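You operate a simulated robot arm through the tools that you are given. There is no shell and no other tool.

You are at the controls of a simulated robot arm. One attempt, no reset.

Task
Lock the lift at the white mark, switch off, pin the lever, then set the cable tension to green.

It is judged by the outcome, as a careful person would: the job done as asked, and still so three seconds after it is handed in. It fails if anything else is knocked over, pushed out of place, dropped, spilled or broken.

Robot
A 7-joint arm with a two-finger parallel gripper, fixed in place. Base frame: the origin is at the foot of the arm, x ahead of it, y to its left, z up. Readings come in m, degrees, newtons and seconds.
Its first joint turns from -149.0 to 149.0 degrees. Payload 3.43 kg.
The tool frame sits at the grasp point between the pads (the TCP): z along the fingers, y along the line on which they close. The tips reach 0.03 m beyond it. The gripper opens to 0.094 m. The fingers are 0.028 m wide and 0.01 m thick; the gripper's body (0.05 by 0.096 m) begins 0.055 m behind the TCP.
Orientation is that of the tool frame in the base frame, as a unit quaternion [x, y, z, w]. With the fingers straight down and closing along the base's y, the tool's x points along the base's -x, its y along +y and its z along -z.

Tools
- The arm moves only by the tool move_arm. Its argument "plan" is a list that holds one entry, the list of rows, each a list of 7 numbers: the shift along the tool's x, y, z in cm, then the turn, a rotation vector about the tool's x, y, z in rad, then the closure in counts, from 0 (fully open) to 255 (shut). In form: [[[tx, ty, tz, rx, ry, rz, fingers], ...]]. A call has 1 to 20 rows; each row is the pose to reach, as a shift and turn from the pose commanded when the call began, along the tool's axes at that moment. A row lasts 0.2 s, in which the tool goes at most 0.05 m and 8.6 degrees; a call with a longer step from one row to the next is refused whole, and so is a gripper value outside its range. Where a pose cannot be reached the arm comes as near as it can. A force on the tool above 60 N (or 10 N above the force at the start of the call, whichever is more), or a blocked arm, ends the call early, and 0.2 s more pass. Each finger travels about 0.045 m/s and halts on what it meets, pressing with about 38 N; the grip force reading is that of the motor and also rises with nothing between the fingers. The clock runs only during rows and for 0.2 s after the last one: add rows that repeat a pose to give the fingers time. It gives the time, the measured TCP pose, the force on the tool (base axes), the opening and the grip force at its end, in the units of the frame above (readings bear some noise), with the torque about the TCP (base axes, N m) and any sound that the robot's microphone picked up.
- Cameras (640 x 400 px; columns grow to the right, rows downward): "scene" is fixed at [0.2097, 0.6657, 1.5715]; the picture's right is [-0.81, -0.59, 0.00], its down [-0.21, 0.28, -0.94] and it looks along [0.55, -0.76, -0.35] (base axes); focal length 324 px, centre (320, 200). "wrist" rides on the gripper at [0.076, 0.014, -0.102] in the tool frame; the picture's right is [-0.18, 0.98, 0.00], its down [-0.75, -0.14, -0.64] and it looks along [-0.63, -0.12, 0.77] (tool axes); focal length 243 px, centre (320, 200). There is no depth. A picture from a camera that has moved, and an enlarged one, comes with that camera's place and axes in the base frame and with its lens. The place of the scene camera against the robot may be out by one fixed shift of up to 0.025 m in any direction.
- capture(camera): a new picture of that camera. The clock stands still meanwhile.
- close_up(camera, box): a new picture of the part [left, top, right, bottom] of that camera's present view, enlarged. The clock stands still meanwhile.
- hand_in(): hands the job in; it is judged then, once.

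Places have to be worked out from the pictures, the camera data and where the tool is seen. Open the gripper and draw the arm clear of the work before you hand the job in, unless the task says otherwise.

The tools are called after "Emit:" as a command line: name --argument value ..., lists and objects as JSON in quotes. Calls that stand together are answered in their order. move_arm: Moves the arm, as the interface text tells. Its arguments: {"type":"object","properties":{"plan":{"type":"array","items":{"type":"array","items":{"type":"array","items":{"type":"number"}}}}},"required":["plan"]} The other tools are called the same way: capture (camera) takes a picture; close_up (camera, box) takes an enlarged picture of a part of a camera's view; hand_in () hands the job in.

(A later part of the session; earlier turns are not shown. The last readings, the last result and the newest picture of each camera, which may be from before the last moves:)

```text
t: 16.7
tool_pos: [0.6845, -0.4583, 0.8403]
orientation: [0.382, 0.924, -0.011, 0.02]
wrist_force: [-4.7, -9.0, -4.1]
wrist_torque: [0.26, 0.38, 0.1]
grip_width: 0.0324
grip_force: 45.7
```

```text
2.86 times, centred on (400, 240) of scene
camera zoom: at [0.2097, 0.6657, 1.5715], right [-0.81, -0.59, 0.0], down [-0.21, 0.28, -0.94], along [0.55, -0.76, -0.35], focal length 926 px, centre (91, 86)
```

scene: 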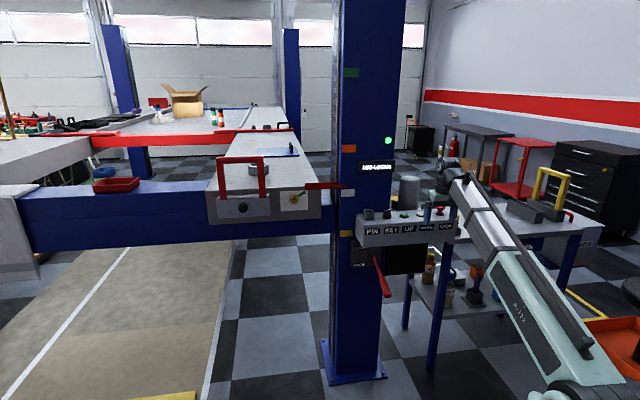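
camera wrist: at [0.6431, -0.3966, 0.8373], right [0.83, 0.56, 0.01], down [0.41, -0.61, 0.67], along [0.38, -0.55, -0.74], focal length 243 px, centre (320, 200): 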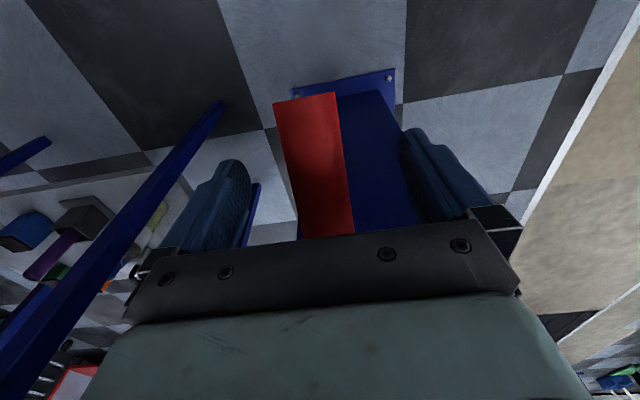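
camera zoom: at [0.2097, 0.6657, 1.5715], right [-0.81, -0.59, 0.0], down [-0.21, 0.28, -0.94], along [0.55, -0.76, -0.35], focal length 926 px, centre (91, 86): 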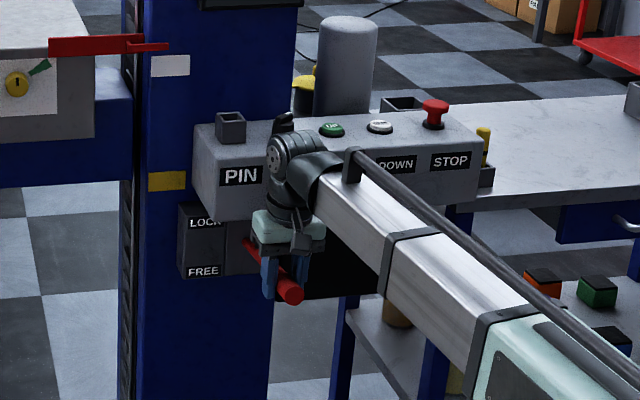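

Forces are low now, so the arc is right. I continue upward toward the expected LOCK angle.

Emit:
move_arm --plan '[[[-0.24, 0, -0.85, 0, 0, 0, 255], [-0.52, 0, -1.68, 0, 0, 0, 255], [-0.86, 0, -2.5, 0, 0, 0, 255], [-1.22, 0, -3.29, 0, 0, 0, 255], [-1.22, 0, -3.29, 0, 0, 0, 255]]]'

Emit:
close_up --camera "scene" --box '[320, 170, 480, 310]'

```text
t: 17.9
tool_pos: [0.6903, -0.4646, 0.8722]
orientation: [0.382, 0.924, -0.009, 0.017]
wrist_force: [-27.2, 5.1, -29.3]
wrist_torque: [0.11, 0.23, 0.11]
grip_width: 0.0293
grip_force: 44.5
```

```text
2.86 times, centred on (400, 240) of scene
camera zoom: at [0.2097, 0.6657, 1.5715], right [-0.81, -0.59, 0.0], down [-0.21, 0.28, -0.94], along [0.55, -0.76, -0.35], focal length 926 px, centre (91, 86)
```

zoom: 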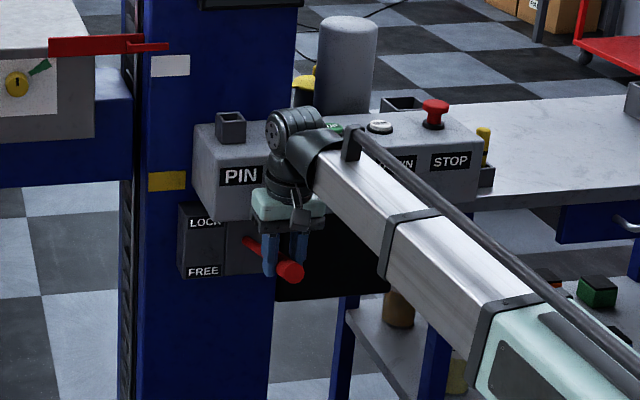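

Upward resistance rose to about 29 N and the grip width fell to 2.9 cm, so the fingers may be slipping up the handle or the lever has hit its stop. I look closer before continuing.

Emit:
capture --camera "wrist"

Emit:
close_up --camera "scene" --box '[360, 220, 424, 275]'

Emit:
close_up --camera "scene" --box '[310, 130, 420, 210]'

```text
taken
camera wrist: at [0.645, -0.3982, 0.9724], right [0.83, 0.56, 0.0], down [0.42, -0.61, 0.67], along [0.38, -0.55, -0.74], focal length 243 px, centre (320, 200)
```

wrist: 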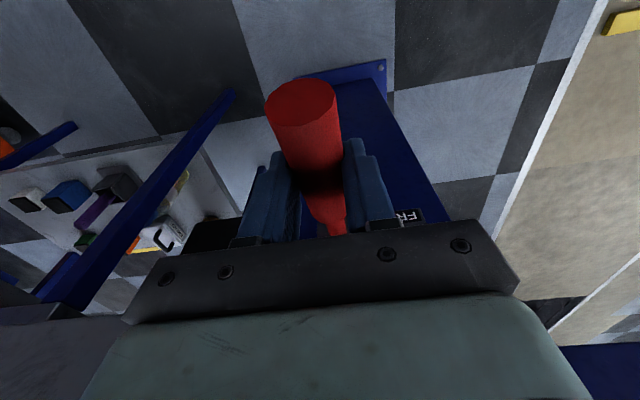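

```text
7.27 times, centred on (392, 248) of scene
camera zoom: at [0.2097, 0.6657, 1.5715], right [-0.81, -0.59, 0.0], down [-0.21, 0.28, -0.94], along [0.55, -0.76, -0.35], focal length 2357 px, centre (-204, -146)
```

zoom: 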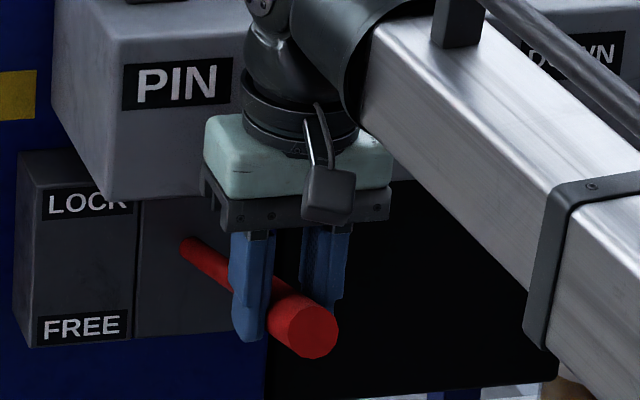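

```text
5.00 times, centred on (365, 170) of scene
camera zoom: at [0.2097, 0.6657, 1.5715], right [-0.81, -0.59, 0.0], down [-0.21, 0.28, -0.94], along [0.55, -0.76, -0.35], focal length 1620 px, centre (95, 350)
```

zoom: 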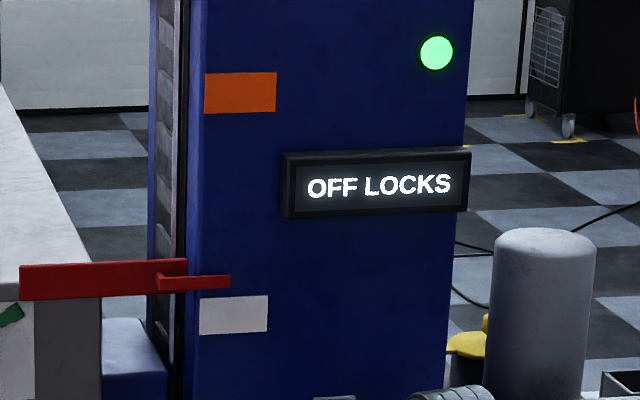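

The handle has slid low between the fingers, with the lever at roughly +15 to +20 degrees. I nudge up a little further to see whether it is at its stop.

Emit:
move_arm --plan '[[[0.1, 0, -0.3, 0, 0, 0, 255], [0.1, 0, -0.5, 0, 0, 0, 255], [0.1, 0, -0.5, 0, 0, 0, 255]]]'

Emit:
capture --camera "wrist"

Emit:
close_up --camera "scene" --box '[360, 220, 424, 275]'

```text
t: 18.7
tool_pos: [0.6915, -0.4663, 0.8777]
orientation: [0.383, 0.923, -0.01, 0.018]
wrist_force: [-20.1, -6.8, -42.8]
wrist_torque: [0.15, 0.44, 0.03]
grip_width: 0.0292
grip_force: 44.9
```

```text
taken
camera wrist: at [0.6462, -0.3993, 0.9771], right [0.83, 0.56, 0.0], down [0.42, -0.61, 0.67], along [0.38, -0.55, -0.74], focal length 243 px, centre (320, 200)
```

wrist: 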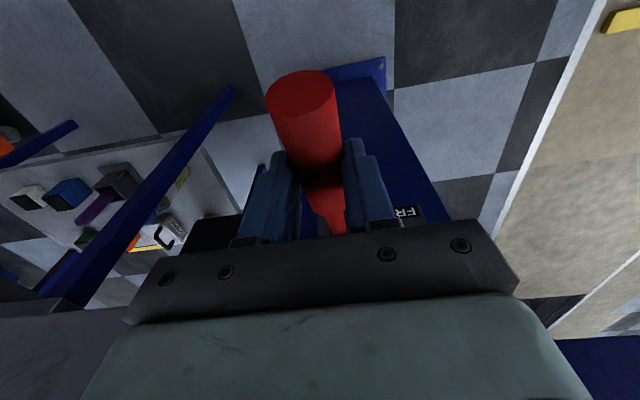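

```text
7.27 times, centred on (392, 248) of scene
camera zoom: at [0.2097, 0.6657, 1.5715], right [-0.81, -0.59, 0.0], down [-0.21, 0.28, -0.94], along [0.55, -0.76, -0.35], focal length 2357 px, centre (-204, -146)
```

zoom: 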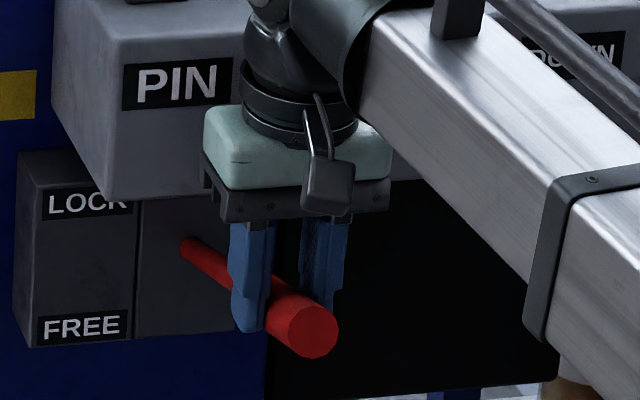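

The handle did not move between the two pictures while force rose to 43 N: the lever is at its upper stop. I relieve the force, open the fingers and check that the lever stays.

Emit:
move_arm --plan '[[[-0.1, 0, 0.6, 0, 0, 0, 255], [-0.1, 0, 0.6, 0, 0, 0, 150], [-0.1, 0, 0.6, 0, 0, 0, 80], [-0.1, 0, 0.6, 0, 0, 0, 0], [-0.1, 0, 0.6, 0, 0, 0, 0], [-0.1, 0, 0.6, 0, 0, 0, 0]]]'

Emit:
capture --camera "wrist"

Emit:
close_up --camera "scene" --box '[360, 220, 424, 275]'

```text
t: 20.1
tool_pos: [0.6929, -0.4656, 0.8721]
orientation: [0.382, 0.924, -0.009, 0.019]
wrist_force: [0.4, 0.3, -0.6]
wrist_torque: [-0.01, -0.02, 0.0]
grip_width: 0.0938
grip_force: 0.0
```

```text
taken
camera wrist: at [0.6469, -0.3993, 0.9721], right [0.83, 0.56, 0.01], down [0.41, -0.61, 0.67], along [0.38, -0.55, -0.74], focal length 243 px, centre (320, 200)
```

wrist: 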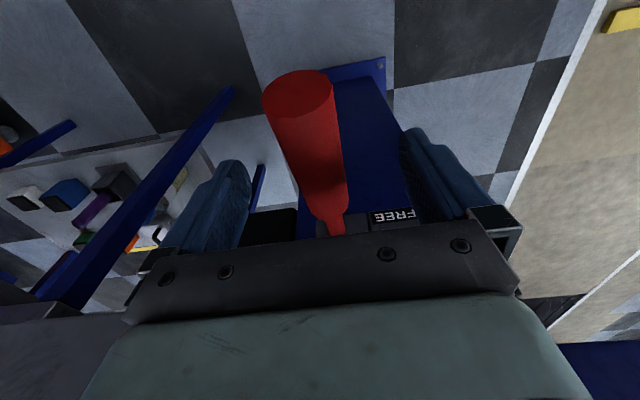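

```text
7.27 times, centred on (392, 248) of scene
camera zoom: at [0.2097, 0.6657, 1.5715], right [-0.81, -0.59, 0.0], down [-0.21, 0.28, -0.94], along [0.55, -0.76, -0.35], focal length 2357 px, centre (-204, -146)
```

zoom: 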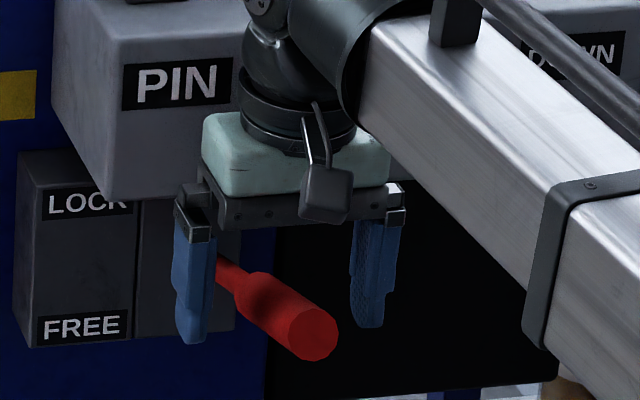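

The lever stays up at about +20°, in LOCK. I raise clear of it and go back above the DOWN button with the fingers closed, using the yaw that worked before.

Emit:
move_arm --plan '[[[0, 0, -4.4, 0, 0, 0, 0], [0, 0, -8.8, 0, 0, 0, 0], [0, 0, -13.2, 0, 0, 0, 0], [0, 0, -17.6, 0, 0, 0, 0], [0, 0, -22, 0, 0, 0, 0], [-2, -2.9, -21.9, 0, 0, -0.07, 100], [-4.1, -5.8, -21.8, 0, 0, -0.14, 200], [-6.2, -8.8, -21.7, 0, 0, -0.21, 255], [-8.3, -11.7, -21.6, 0, 0, -0.28, 255], [-10.4, -14.7, -21.5, 0, 0, -0.35, 255], [-12.5, -17.6, -21.4, 0, 0, -0.43, 255], [-14.6, -20.6, -21.3, 0, 0, -0.5, 255], [-14.6, -20.6, -21.3, 0, 0, -0.5, 255]]]'

Emit:
capture --camera "wrist"

Emit:
close_up --camera "scene" --box '[320, 170, 480, 310]'

```text
t: 22.9
tool_pos: [0.6446, -0.7069, 1.0919]
orientation: [0.143, 0.99, -0.013, 0.017]
wrist_force: [-0.1, 0.7, 0.6]
wrist_torque: [-0.01, 0.02, 0.01]
grip_width: 0.0
grip_force: 32.7
```

```text
taken
camera wrist: at [0.5728, -0.6696, 1.1922], right [0.45, 0.89, -0.02], down [0.67, -0.33, 0.67], along [0.59, -0.32, -0.74], focal length 243 px, centre (320, 200)
```

wrist: 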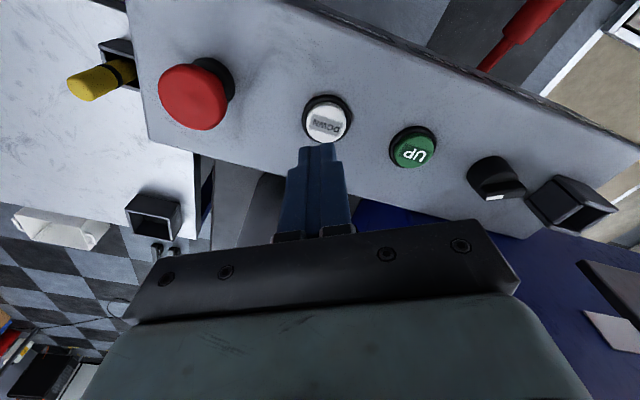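

```text
2.86 times, centred on (400, 240) of scene
camera zoom: at [0.2097, 0.6657, 1.5715], right [-0.81, -0.59, 0.0], down [-0.21, 0.28, -0.94], along [0.55, -0.76, -0.35], focal length 926 px, centre (91, 86)
```

zoom: 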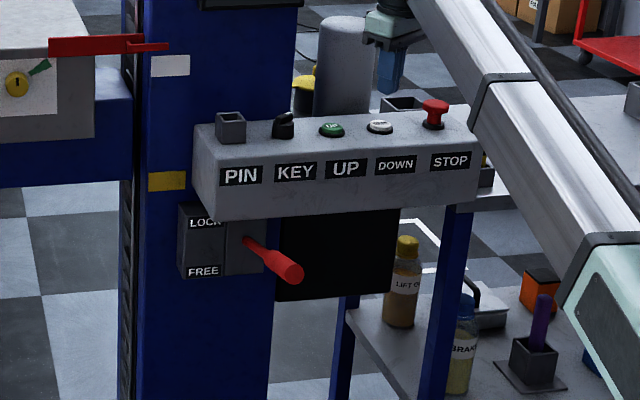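

The lever holds in LOCK. Now I press DOWN briefly again so the lift can settle onto the lock at the white mark, then check.

Emit:
move_arm --plan '[[[0, 0, 2, 0, 0, 0, 255], [0, 0, 4, 0, 0, 0, 255], [0, 0, 5.2, 0, 0, 0, 255], [0, 0, 5.8, 0, 0, 0, 255], [0, 0, 6.2, 0, 0, 0, 255], [0, 0, 5, 0, 0, 0, 255], [0, 0, 4, 0, 0, 0, 255]]]'

Emit:
close_up --camera "scene" --box '[320, 130, 480, 230]'

Emit:
close_up --camera "scene" --box '[310, 165, 370, 203]'

```text
t: 24.5
tool_pos: [0.6451, -0.7088, 1.0521]
orientation: [0.142, 0.99, -0.013, 0.016]
wrist_force: [0.5, -0.8, -0.2]
wrist_torque: [-0.04, -0.02, -0.01]
grip_width: 0.0
grip_force: 32.4
heard: click
```

```text
4.00 times, centred on (400, 180) of scene
camera zoom: at [0.2097, 0.6657, 1.5715], right [-0.81, -0.59, 0.0], down [-0.21, 0.28, -0.94], along [0.55, -0.76, -0.35], focal length 1296 px, centre (0, 280)
```

zoom: 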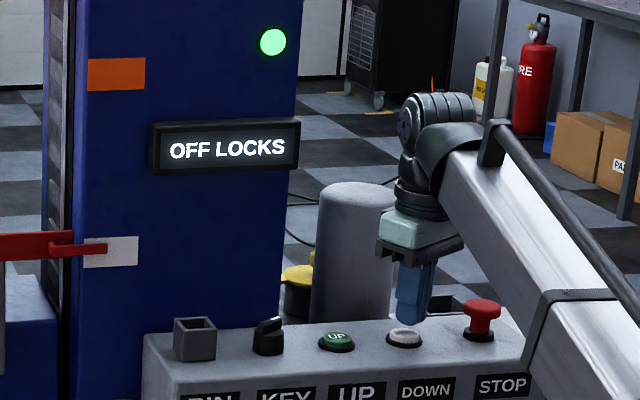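

```text
10.53 times, centred on (340, 184) of scene
camera zoom: at [0.2097, 0.6657, 1.5715], right [-0.81, -0.59, 0.0], down [-0.21, 0.28, -0.94], along [0.55, -0.76, -0.35], focal length 3411 px, centre (110, 368)
```

zoom: 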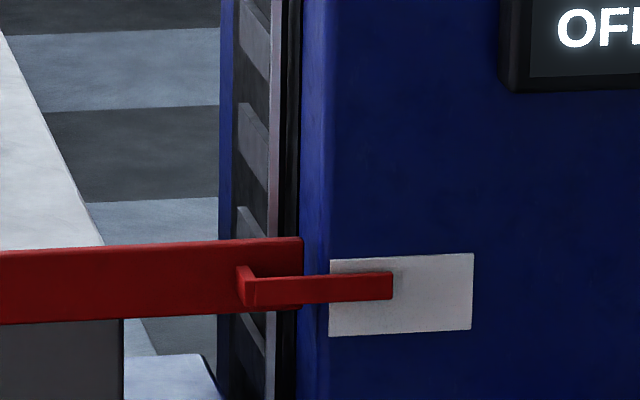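

The pointer is now on the white mark, but the display still shows OFF LOCKS, so it is hovering just above the latch. I press DOWN briefly again to settle it.

Emit:
move_arm --plan '[[[0, 0, 1.2, 0, 0, 0, 255], [0, 0, 1.9, 0, 0, 0, 255], [0, 0, 2.2, 0, 0, 0, 255], [0, 0, 1, 0, 0, 0, 255], [0, 0, 0, 0, 0, 0, 255]]]'

Emit:
close_up --camera "scene" --box '[320, 130, 480, 230]'

Emit:
close_up --camera "scene" --box '[310, 165, 370, 203]'

```text
t: 25.7
tool_pos: [0.644, -0.7089, 1.0516]
orientation: [0.142, 0.99, -0.013, 0.016]
wrist_force: [-0.5, -0.9, 0.0]
wrist_torque: [0.0, 0.02, -0.06]
grip_width: 0.0001
grip_force: 32.9
heard: click
```

```text
4.00 times, centred on (400, 180) of scene
camera zoom: at [0.2097, 0.6657, 1.5715], right [-0.81, -0.59, 0.0], down [-0.21, 0.28, -0.94], along [0.55, -0.76, -0.35], focal length 1296 px, centre (0, 280)
```

zoom: 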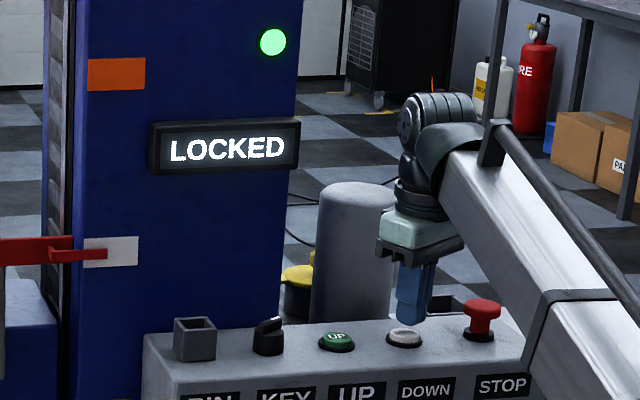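

```text
10.53 times, centred on (340, 184) of scene
camera zoom: at [0.2097, 0.6657, 1.5715], right [-0.81, -0.59, 0.0], down [-0.21, 0.28, -0.94], along [0.55, -0.76, -0.35], focal length 3411 px, centre (110, 368)
```

zoom: 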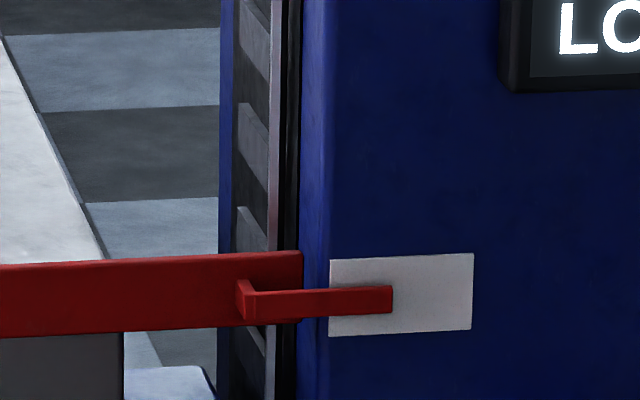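

The display reads LOCKED with the pointer on the white mark. Next is switching off: I look closely at the KEY switch for its position and markings.

Emit:
move_arm --plan '[[[0.5, 1.5, -2, 0, 0, 0, 255], [1, 4, -4, 0, 0, 0, 255], [1, 4, -4, 0, 0, 0, 255]]]'

Emit:
close_up --camera "wrist" --box '[400, 100, 560, 200]'

Emit:
close_up --camera "scene" --box '[360, 195, 424, 235]'

Emit:
capture --camera "wrist"

```text
t: 26.5
tool_pos: [0.6457, -0.6668, 1.0937]
orientation: [0.142, 0.99, -0.014, 0.017]
wrist_force: [-0.6, 0.0, 0.7]
wrist_torque: [0.0, -0.01, 0.02]
grip_width: 0.0001
grip_force: 32.8
```

```text
4.00 times, centred on (480, 150) of wrist
camera zoom: at [0.5745, -0.6287, 1.1917], right [0.45, 0.89, -0.02], down [0.66, -0.33, 0.67], along [0.59, -0.32, -0.74], focal length 970 px, centre (-320, 400)
```

zoom: 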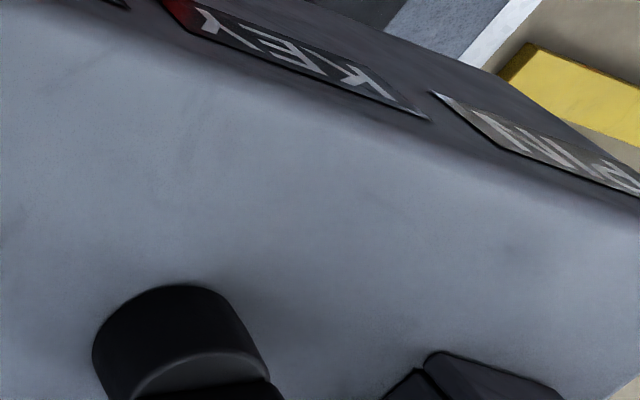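

```text
10.00 times, centred on (392, 215) of scene
camera zoom: at [0.2097, 0.6657, 1.5715], right [-0.81, -0.59, 0.0], down [-0.21, 0.28, -0.94], along [0.55, -0.76, -0.35], focal length 3241 px, centre (-400, 50)
```

zoom: 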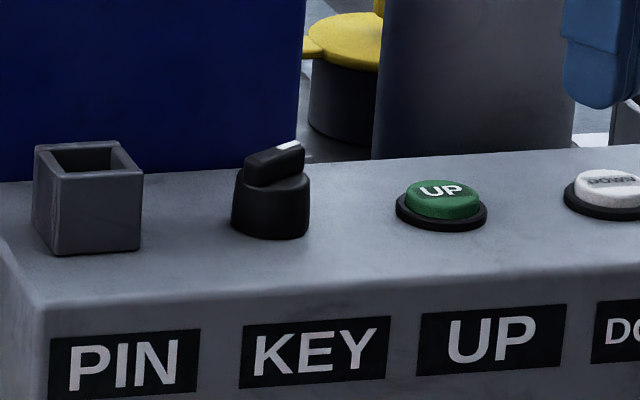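

```text
taken
camera wrist: at [0.5745, -0.6287, 1.1917], right [0.45, 0.89, -0.02], down [0.66, -0.33, 0.67], along [0.59, -0.32, -0.74], focal length 243 px, centre (320, 200)
```

wrist: 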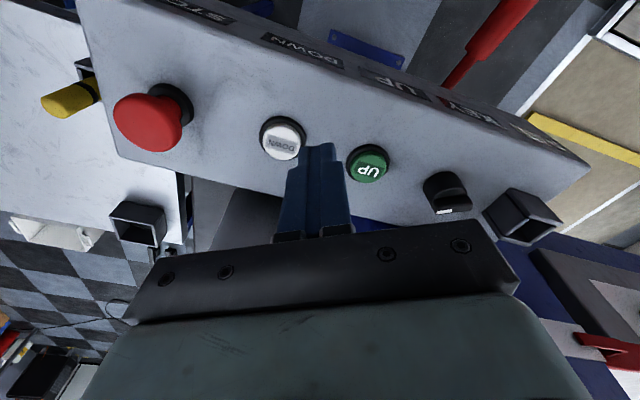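

Emit:
close_up --camera "wrist" --box '[400, 160, 480, 220]'

Emit:
close_up --camera "wrist" --box '[470, 170, 570, 250]'

```text
6.67 times, centred on (440, 190) of wrist
camera zoom: at [0.5745, -0.6287, 1.1917], right [0.45, 0.89, -0.02], down [0.66, -0.33, 0.67], along [0.59, -0.32, -0.74], focal length 1618 px, centre (-480, 267)
```

zoom: 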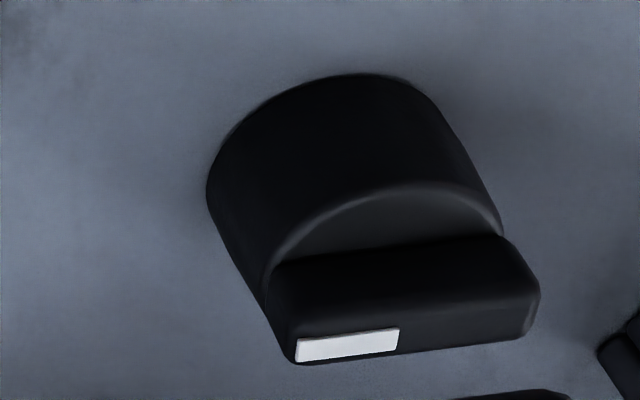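

```text
5.00 times, centred on (520, 210) of wrist
camera zoom: at [0.5745, -0.6287, 1.1917], right [0.45, 0.89, -0.02], down [0.66, -0.33, 0.67], along [0.59, -0.32, -0.74], focal length 1213 px, centre (-680, 150)
```

zoom: 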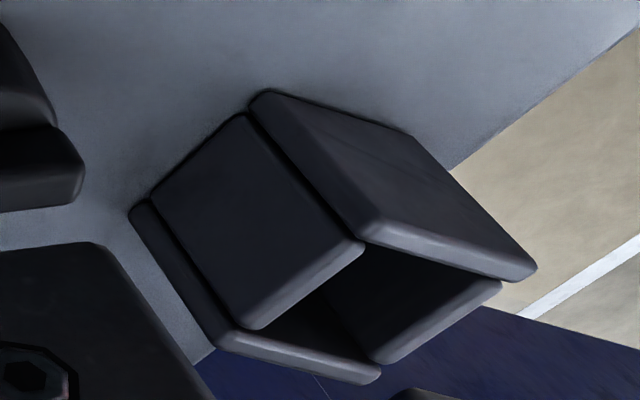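

KEY's pointer is at azimuth about -105° (turned right, ON), with the knob at about (0.762, -0.595), 3.4 cm diameter, top near z=1.03. The display overhangs behind it, so I must approach with the tool leaned toward the robot. I retract and yaw the tool first.

Emit:
move_arm --plan '[[[1, 0.5, -0.3, 0, 0, 0.1, 255], [2.5, 1.3, -0.7, 0, 0, 0.22, 200], [4, 2.1, -1.2, 0, 0, 0.34, 150], [5.5, 2.9, -1.6, 0, 0, 0.46, 100], [7, 3.7, -2.1, 0, 0, 0.58, 100], [8.5, 4.5, -2.5, 0, 0, 0.7, 100], [10, 5.3, -3, 0, 0, 0.82, 100], [10.5, 5.6, -3.1, 0, 0, 0.94, 100], [10.5, 5.6, -3.1, 0, 0, 1.06, 100], [10.5, 5.6, -3.1, 0, 0, 1.18, 100], [10.5, 5.6, -3.1, 0, 0, 1.3, 100], [10.5, 5.6, -3.1, 0, 0, 1.42, 100], [10.5, 5.6, -3.1, 0, 0, 1.536, 100], [10.5, 5.6, -3.1, 0, 0, 1.536, 100]]]'

Emit:
capture --camera "scene"

Emit:
capture --camera "wrist"

```text
t: 29.5
tool_pos: [0.5602, -0.5821, 1.1166]
orientation: [0.791, 0.612, 0.002, 0.022]
wrist_force: [-0.4, 0.3, -0.1]
wrist_torque: [-0.01, -0.02, 0.0]
grip_width: 0.0572
grip_force: 0.1
```

```text
taken
```

scene: 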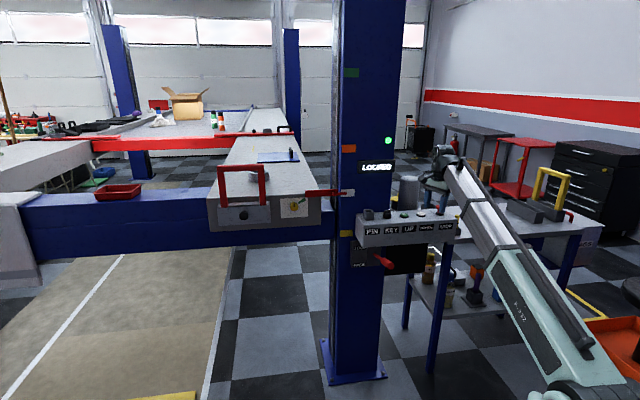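

```text
taken
camera wrist: at [0.5905, -0.5094, 1.2183], right [0.91, -0.42, 0.04], down [-0.34, -0.67, 0.65], along [-0.25, -0.61, -0.75], focal length 243 px, centre (320, 200)
```

wrist: 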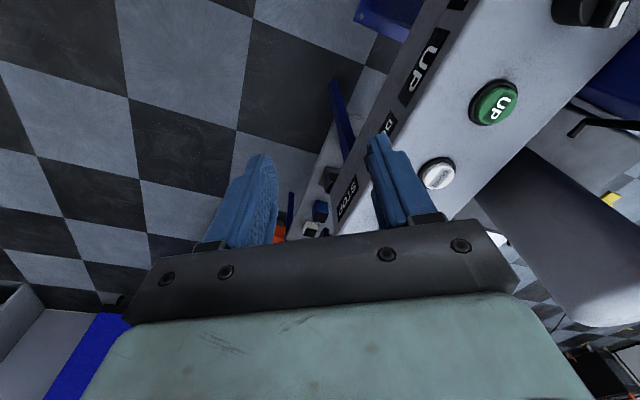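

Yaw is set. Now I lean the tool about 20° (top toward the robot side) and move to hover above the KEY knob at about (0.760, -0.593).

Emit:
move_arm --plan '[[[0, 0, 0, 0.012, -0.11, -0.003, 100], [0, 0, 0, 0.024, -0.22, -0.006, 100], [0.5, 2, 0, 0.036, -0.325, -0.009, 100], [1.3, 5.2, 0.1, 0.036, -0.325, -0.009, 100], [2.1, 8.4, 0.1, 0.036, -0.325, -0.009, 100], [2.9, 11.6, 0.2, 0.036, -0.325, -0.009, 100], [3.7, 14.7, 0.2, 0.036, -0.325, -0.009, 100], [4.4, 17.5, 0.25, 0.036, -0.325, -0.009, 100], [4.97, 19.63, 0.27, 0.036, -0.325, -0.009, 100], [4.97, 19.63, 0.27, 0.036, -0.325, -0.009, 100]]]'

Emit:
capture --camera "scene"

Emit:
capture --camera "wrist"

Emit:
close_up --camera "scene" --box '[340, 150, 440, 220]'

```text
t: 31.7
tool_pos: [0.7622, -0.5816, 1.1193]
orientation: [0.777, 0.604, -0.138, 0.107]
wrist_force: [-0.4, 0.3, -0.2]
wrist_torque: [0.0, 0.02, 0.01]
grip_width: 0.0574
grip_force: 0.0
```

```text
taken
```

scene: 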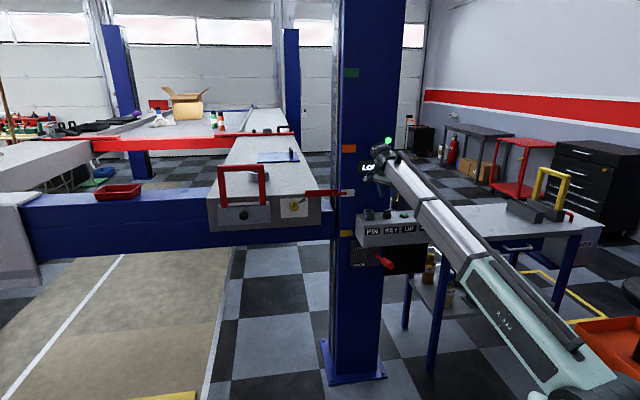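

```text
taken
camera wrist: at [0.8029, -0.4831, 1.1906], right [0.91, -0.41, 0.06], down [-0.26, -0.44, 0.86], along [-0.33, -0.8, -0.5], focal length 243 px, centre (320, 200)
```

wrist: 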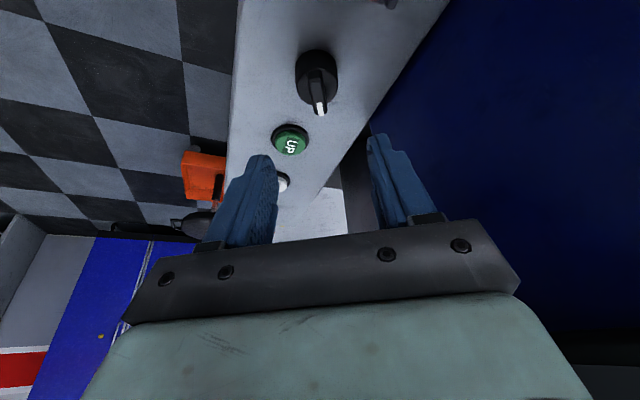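

```text
5.71 times, centred on (390, 185) of scene
camera zoom: at [0.2097, 0.6657, 1.5715], right [-0.81, -0.59, 0.0], down [-0.21, 0.28, -0.94], along [0.55, -0.76, -0.35], focal length 1852 px, centre (-80, 286)
```

zoom: 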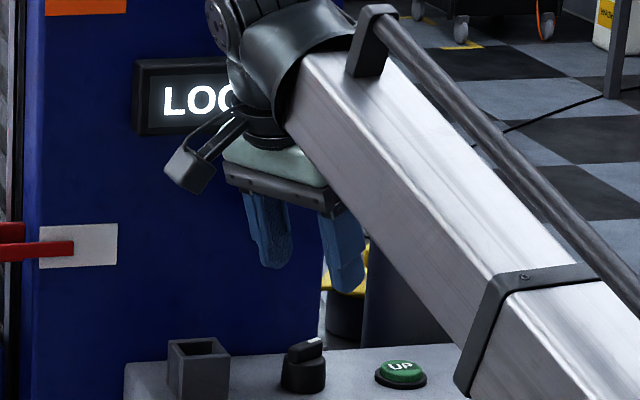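

Clear of the display. The key knob is visible from this side; I zoom in to refine its position and pointer direction.

Emit:
close_up --camera "wrist" --box '[270, 40, 370, 120]'

```text
5.00 times, centred on (320, 80) of wrist
camera zoom: at [0.8029, -0.4831, 1.1906], right [0.91, -0.41, 0.06], down [-0.26, -0.44, 0.86], along [-0.33, -0.8, -0.5], focal length 1213 px, centre (320, 800)
```

zoom: 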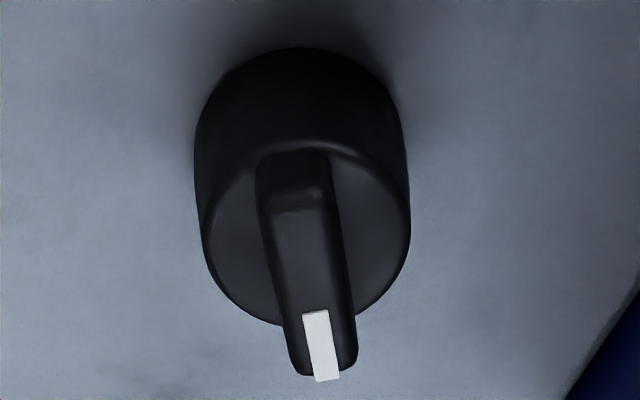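

Knob centre refined to about (0.761, -0.596), 3.3 cm diameter. I descend so the open fingers straddle the knob, tips just above the panel.

Emit:
move_arm --plan '[[[0.6, 0.1, 2.2, 0, 0, 0, 100], [1.2, 0.15, 4.4, 0, 0, 0, 100], [1.8, 0.2, 6.5, 0, 0, 0, 100], [2.2, 0.24, 7.8, 0, 0, 0, 100], [2.4, 0.24, 8.5, 0, 0, 0, 100], [2.4, 0.24, 8.5, 0, 0, 0, 100]]]'

Emit:
capture --camera "wrist"

Emit:
close_up --camera "scene" --box '[340, 160, 440, 230]'

```text
t: 33.1
tool_pos: [0.7634, -0.59, 1.033]
orientation: [0.777, 0.605, -0.137, 0.107]
wrist_force: [-0.1, 1.1, 6.8]
wrist_torque: [-0.04, -0.19, -0.04]
grip_width: 0.0571
grip_force: 0.1
```

```text
taken
camera wrist: at [0.8034, -0.4903, 1.1036], right [0.91, -0.41, 0.06], down [-0.26, -0.44, 0.86], along [-0.33, -0.8, -0.5], focal length 243 px, centre (320, 200)
```

wrist: 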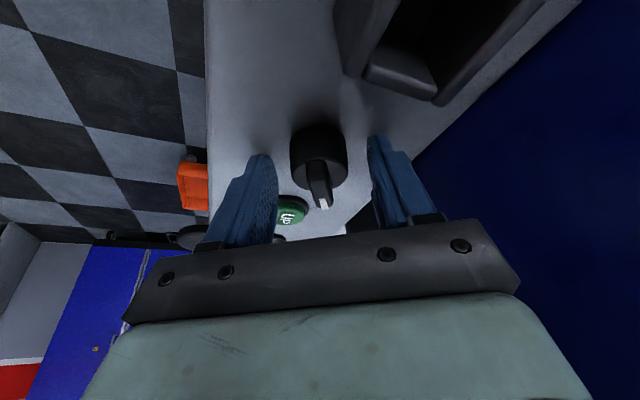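

```text
5.71 times, centred on (390, 195) of scene
camera zoom: at [0.2097, 0.6657, 1.5715], right [-0.81, -0.59, 0.0], down [-0.21, 0.28, -0.94], along [0.55, -0.76, -0.35], focal length 1852 px, centre (-80, 229)
```

zoom: 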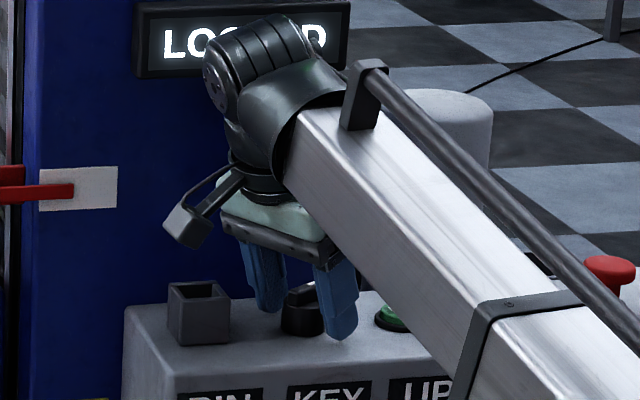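

Light contact of 7 N means the tips are touching the panel; the knob sits centred between the fingers. I raise 3 mm and close on the knob.

Emit:
move_arm --plan '[[[-0.1, 0, -0.35, 0, 0, 0, 100], [-0.1, 0, -0.35, 0, 0, 0, 180], [-0.1, 0, -0.35, 0, 0, 0, 255], [-0.1, 0, -0.35, 0, 0, 0, 255], [-0.1, 0, -0.35, 0, 0, 0, 255]]]'

Emit:
capture --camera "wrist"

```text
t: 34.3
tool_pos: [0.7641, -0.5889, 1.0351]
orientation: [0.777, 0.605, -0.137, 0.106]
wrist_force: [-3.6, 1.2, -2.8]
wrist_torque: [-0.01, 0.07, -0.01]
grip_width: 0.0329
grip_force: 45.2
```

```text
taken
camera wrist: at [0.8035, -0.4903, 1.1066], right [0.91, -0.41, 0.06], down [-0.26, -0.44, 0.86], along [-0.33, -0.8, -0.5], focal length 243 px, centre (320, 200)
```

wrist: 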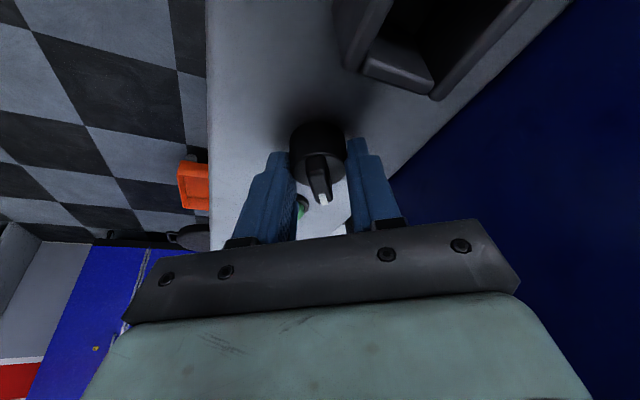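

Gripped at 3.3 cm, centred on the knob. I turn it counter-clockwise (from above) about its vertical axis, starting with 15° to feel the resistance.

Emit:
move_arm --plan '[[[0, -0.11, 0, -0.045, 0, -0.123, 255], [-0.02, -0.22, 0, -0.09, 0, -0.246, 255], [-0.02, -0.22, 0, -0.09, 0, -0.246, 255]]]'

Emit:
close_up --camera "wrist" --box '[270, 110, 370, 230]'

Emit:
close_up --camera "scene" --box '[320, 120, 440, 220]'

```text
t: 35.1
tool_pos: [0.7619, -0.589, 1.0359]
orientation: [0.691, 0.701, -0.122, 0.124]
wrist_force: [7.0, -3.5, -0.1]
wrist_torque: [0.12, -0.23, 0.03]
grip_width: 0.0331
grip_force: 45.1
```

```text
3.33 times, centred on (320, 170) of wrist
camera zoom: at [0.7751, -0.4832, 1.1067], right [0.99, -0.16, 0.06], down [-0.13, -0.49, 0.86], along [-0.1, -0.86, -0.5], focal length 809 px, centre (320, 300)
```

zoom: 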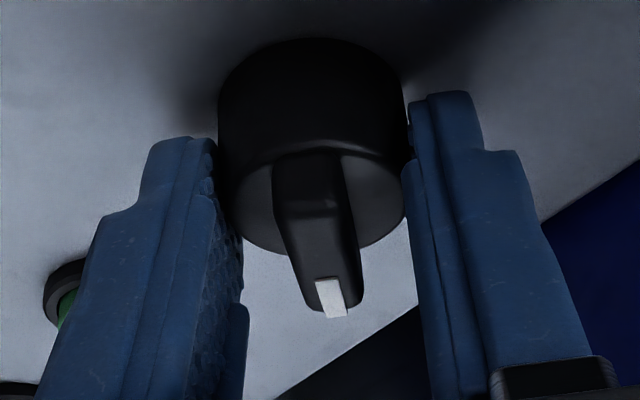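

```text
4.00 times, centred on (380, 170) of scene
camera zoom: at [0.2097, 0.6657, 1.5715], right [-0.81, -0.59, 0.0], down [-0.21, 0.28, -0.94], along [0.55, -0.76, -0.35], focal length 1296 px, centre (80, 320)
```

zoom: 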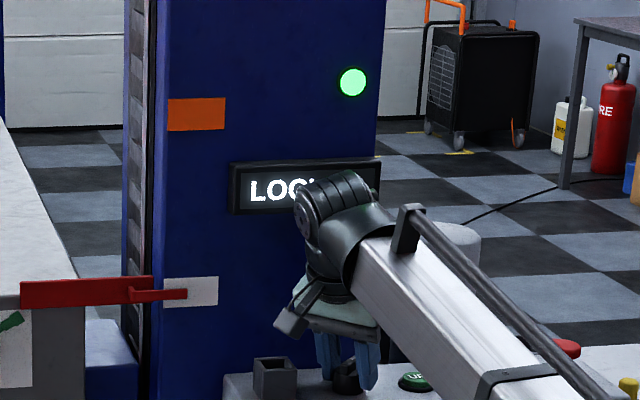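

The knob turns with the gripper at low torque. I continue counter-clockwise another 45°, watching the light.

Emit:
move_arm --plan '[[[0, -0.11, 0, -0.045, 0, -0.123, 255], [-0.02, -0.22, 0, -0.09, 0, -0.246, 255], [-0.04, -0.33, 0, -0.135, 0, -0.369, 255], [-0.08, -0.43, 0.03, -0.18, 0, -0.492, 255], [-0.08, -0.43, 0.03, -0.18, 0, -0.492, 255]]]'

Emit:
close_up --camera "wrist" --box '[270, 110, 370, 230]'

Emit:
close_up --camera "scene" --box '[320, 120, 440, 220]'

```text
t: 36.3
tool_pos: [0.7609, -0.5913, 1.0357]
orientation: [0.485, 0.856, -0.085, 0.154]
wrist_force: [36.7, -2.3, 10.1]
wrist_torque: [0.84, -0.53, 0.08]
grip_width: 0.0329
grip_force: 44.6
```

```text
3.33 times, centred on (320, 170) of wrist
camera zoom: at [0.7174, -0.4916, 1.1063], right [0.93, 0.36, 0.07], down [0.13, -0.49, 0.86], along [0.34, -0.79, -0.5], focal length 809 px, centre (320, 300)
```

zoom: 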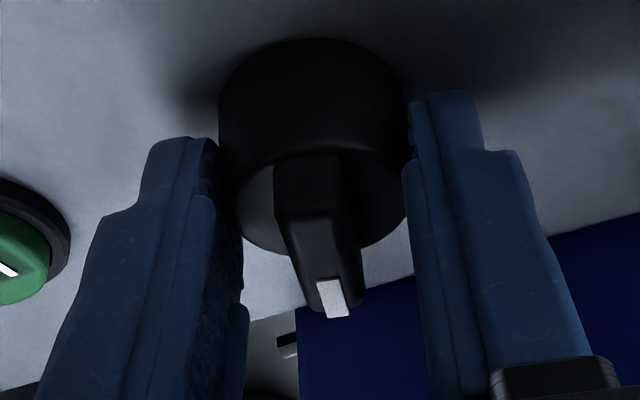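

```text
4.00 times, centred on (380, 170) of scene
camera zoom: at [0.2097, 0.6657, 1.5715], right [-0.81, -0.59, 0.0], down [-0.21, 0.28, -0.94], along [0.55, -0.76, -0.35], focal length 1296 px, centre (80, 320)
```

zoom: 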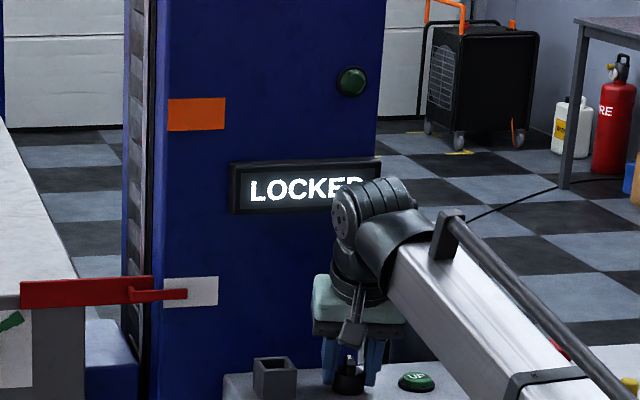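

The green power light has gone out. Some side force (37 N) built up from a rotation-centre error, so I recentre and turn another 20° to make sure the switch is fully in its off position.

Emit:
move_arm --plan '[[[-0.1, 0.2, 0.05, -0.02, 0, -0.06, 255], [-0.17, 0.25, 0.06, -0.065, 0, -0.18, 255], [-0.17, 0.22, 0.06, -0.11, 0, -0.3, 255], [-0.17, 0.2, 0.06, -0.134, 0, -0.367, 255], [-0.17, 0.2, 0.06, -0.134, 0, -0.367, 255]]]'

Emit:
close_up --camera "wrist" --box '[270, 110, 370, 230]'

Emit:
close_up --camera "scene" --box '[320, 120, 440, 220]'

```text
t: 37.5
tool_pos: [0.7578, -0.5894, 1.0361]
orientation: [0.312, 0.934, -0.055, 0.164]
wrist_force: [3.8, 5.6, 15.4]
wrist_torque: [0.0, -0.47, -0.28]
grip_width: 0.0329
grip_force: 44.6
```

```text
3.33 times, centred on (320, 170) of wrist
camera zoom: at [0.6817, -0.515, 1.1068], right [0.73, 0.68, 0.06], down [0.31, -0.41, 0.86], along [0.61, -0.61, -0.51], focal length 809 px, centre (320, 300)
```

zoom: 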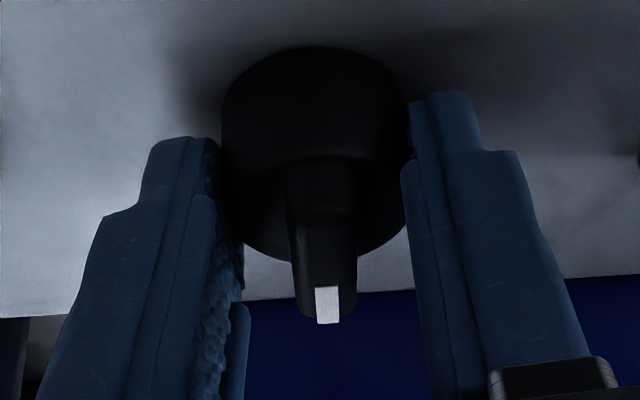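

```text
4.00 times, centred on (380, 170) of scene
camera zoom: at [0.2097, 0.6657, 1.5715], right [-0.81, -0.59, 0.0], down [-0.21, 0.28, -0.94], along [0.55, -0.76, -0.35], focal length 1296 px, centre (80, 320)
```

zoom: 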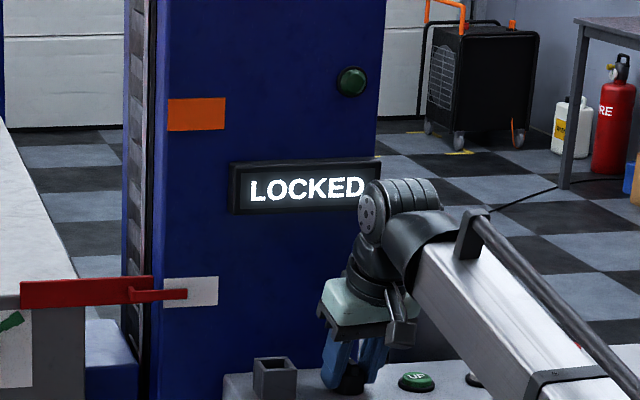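

The knob has reached its stop (torque rose and the grip slipped slightly), and the light stays off with LOCKED still displayed. I release the knob, lift away vertically and retract toward the robot.

Emit:
move_arm --plan '[[[0, 0, 0, 0, 0, 0, 200], [0, 0, -0.1, 0, 0, 0, 120], [0, 0, -0.1, 0, 0, 0, 80], [-0.7, 0, -2, 0, 0, 0, 80], [-1.7, 0, -4.8, 0, 0, 0, 80], [-2.7, 0, -7.5, 0, 0, 0, 80], [-0.5, 0, -8.5, 0.015, 0, 0.04, 80], [2.5, 0, -9.5, 0.03, 0, 0.08, 80], [5.5, 0, -10.5, 0.044, 0, 0.122, 80], [8.5, 0, -11.5, 0.044, 0, 0.122, 80], [8.5, 0, -11.5, 0.044, 0, 0.122, 80]]]'

Emit:
capture --camera "scene"

Emit:
capture --camera "wrist"

Emit:
close_up --camera "scene" --box '[360, 195, 424, 235]'

```text
t: 39.9
tool_pos: [0.6642, -0.5192, 1.1153]
orientation: [0.371, 0.912, -0.065, 0.161]
wrist_force: [0.2, -0.8, 0.5]
wrist_torque: [0.01, 0.02, 0.01]
grip_width: 0.0647
grip_force: 0.0
```

```text
taken
```

scene: 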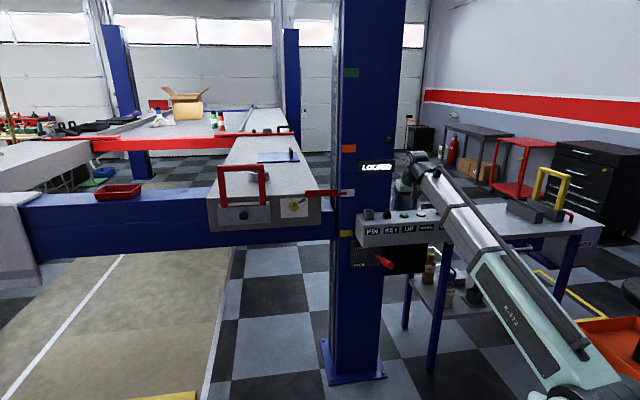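

```text
taken
camera wrist: at [0.5977, -0.4353, 1.1858], right [0.81, 0.58, 0.06], down [0.25, -0.44, 0.86], along [0.53, -0.68, -0.51], focal length 243 px, centre (320, 200)
```

wrist: 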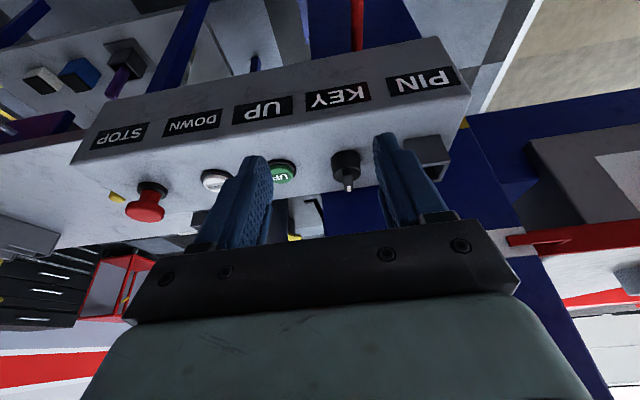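

```text
10.00 times, centred on (392, 215) of scene
camera zoom: at [0.2097, 0.6657, 1.5715], right [-0.81, -0.59, 0.0], down [-0.21, 0.28, -0.94], along [0.55, -0.76, -0.35], focal length 3241 px, centre (-400, 50)
```

zoom: 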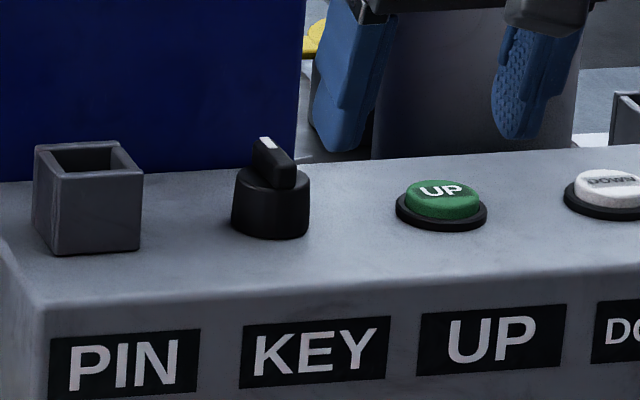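

Power is off with the key pointer straight back. Next is the pin: I slide along in front of the panel to the right end, keeping the 20° lean, to view the yellow pin.

Emit:
move_arm --plan '[[[0.4, -4.1, 0, 0, 0, 0, 80], [0.8, -8.2, 0, 0, 0, 0, 80], [1.1, -12.3, 0.1, 0, 0, 0, 80], [1.5, -16.4, 0.1, 0, 0, 0, 80], [1.9, -20.5, 0.2, 0, 0, 0, 80], [2.3, -24.6, 0.2, 0, 0, 0, 80], [2.7, -28.7, 0.2, 0, 0, 0, 80], [3, -32.8, 0.3, 0, 0, 0, 80], [3.4, -36.7, 0.3, 0, 0, 0, 80], [3.4, -36.7, 0.3, 0, 0, 0, 80]]]'

Emit:
capture --camera "wrist"

Emit:
capture --camera "scene"

```text
t: 42.1
tool_pos: [0.3839, -0.7592, 1.1]
orientation: [0.37, 0.913, -0.065, 0.161]
wrist_force: [0.8, 0.0, 0.2]
wrist_torque: [0.0, 0.0, 0.02]
grip_width: 0.0643
grip_force: 0.0
```

```text
taken
camera wrist: at [0.3183, -0.676, 1.1714], right [0.81, 0.58, 0.06], down [0.25, -0.44, 0.86], along [0.53, -0.68, -0.5], focal length 243 px, centre (320, 200)
```

wrist: 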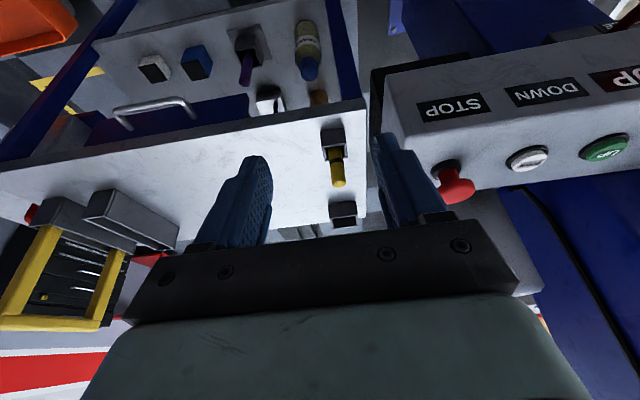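

```text
taken
```

scene: 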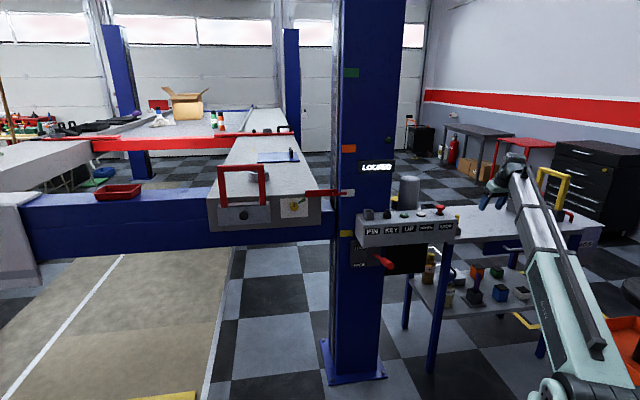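

Now the pin and its holder are right ahead. I zoom in from the wrist camera.

Emit:
close_up --camera "wrist" --box '[290, 110, 390, 230]'

Emit:
close_up --camera "scene" --box '[430, 195, 494, 245]'

```text
3.33 times, centred on (340, 170) of wrist
camera zoom: at [0.3183, -0.676, 1.1714], right [0.81, 0.58, 0.06], down [0.25, -0.44, 0.86], along [0.53, -0.68, -0.5], focal length 809 px, centre (253, 300)
```

zoom: 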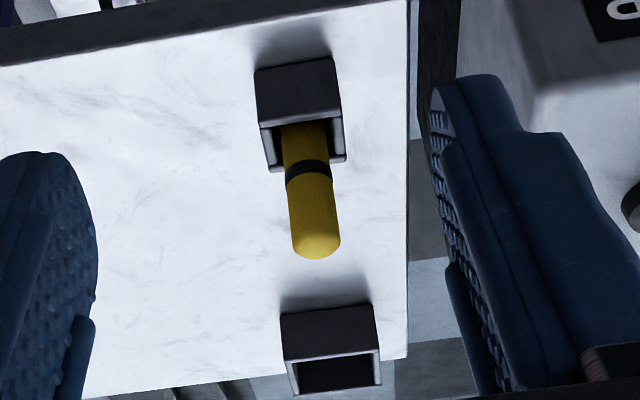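

```text
8.00 times, centred on (462, 220) of scene
camera zoom: at [0.2097, 0.6657, 1.5715], right [-0.81, -0.59, 0.0], down [-0.21, 0.28, -0.94], along [0.55, -0.76, -0.35], focal length 2592 px, centre (-816, 40)
```

zoom: 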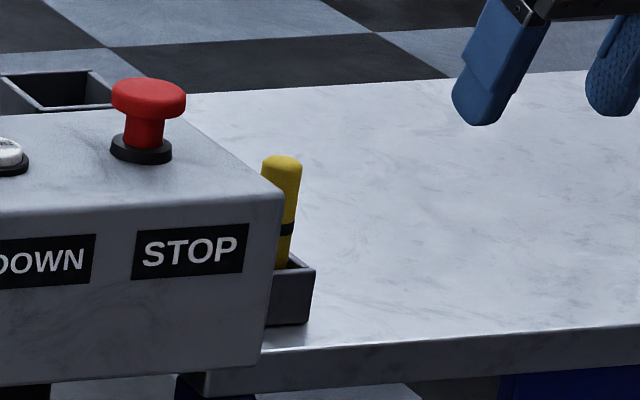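

Pin axis is vertical at about (0.538, -0.908): top z≈0.956, holder rim ≈0.896, diameter ≈2.4 cm. I move to hover just above it with the same lean.

Emit:
move_arm --plan '[[[-2.9, 0, 2.47, 0, 0, 0, 80], [-5.8, 0, 4.94, 0, 0, 0, 80], [-8.7, 0, 7.4, 0, 0, 0, 80], [-11.6, 0.1, 9.9, 0, 0, 0, 80], [-14.5, 0.1, 12.4, 0, 0, 0, 80], [-17.4, 0.1, 14.8, 0, 0, 0, 80], [-17.4, 0.1, 14.8, 0, 0, 0, 80]]]'

Emit:
capture --camera "wrist"

Emit:
close_up --camera "scene" --box '[420, 170, 520, 250]'

```text
t: 43.7
tool_pos: [0.5391, -0.9103, 1.0203]
orientation: [0.37, 0.913, -0.065, 0.16]
wrist_force: [0.2, -0.6, -0.2]
wrist_torque: [0.0, 0.03, 0.01]
grip_width: 0.0647
grip_force: 0.0
```

```text
taken
camera wrist: at [0.4738, -0.8265, 1.0911], right [0.81, 0.58, 0.06], down [0.25, -0.44, 0.86], along [0.53, -0.68, -0.5], focal length 243 px, centre (320, 200)
```

wrist: 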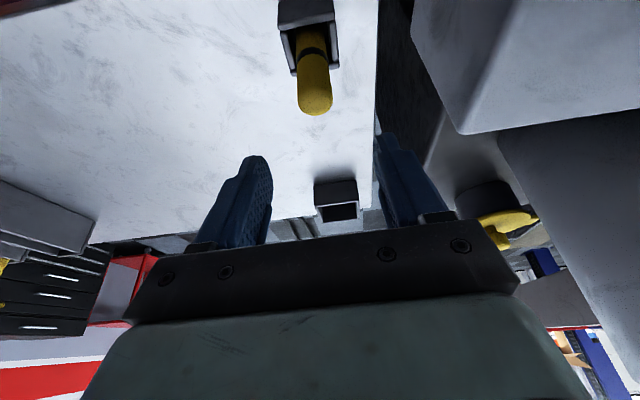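

```text
5.00 times, centred on (470, 210) of scene
camera zoom: at [0.2097, 0.6657, 1.5715], right [-0.81, -0.59, 0.0], down [-0.21, 0.28, -0.94], along [0.55, -0.76, -0.35], focal length 1620 px, centre (-430, 150)
```

zoom: 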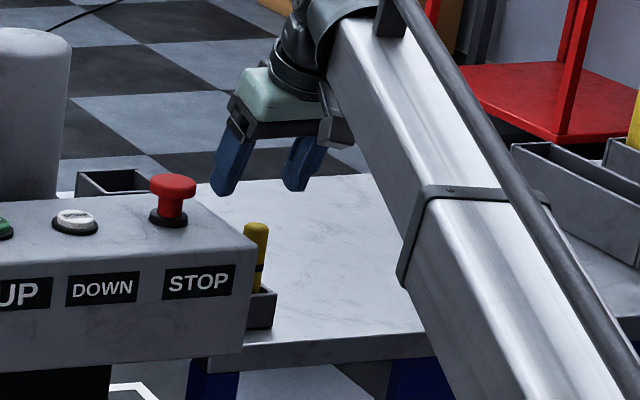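

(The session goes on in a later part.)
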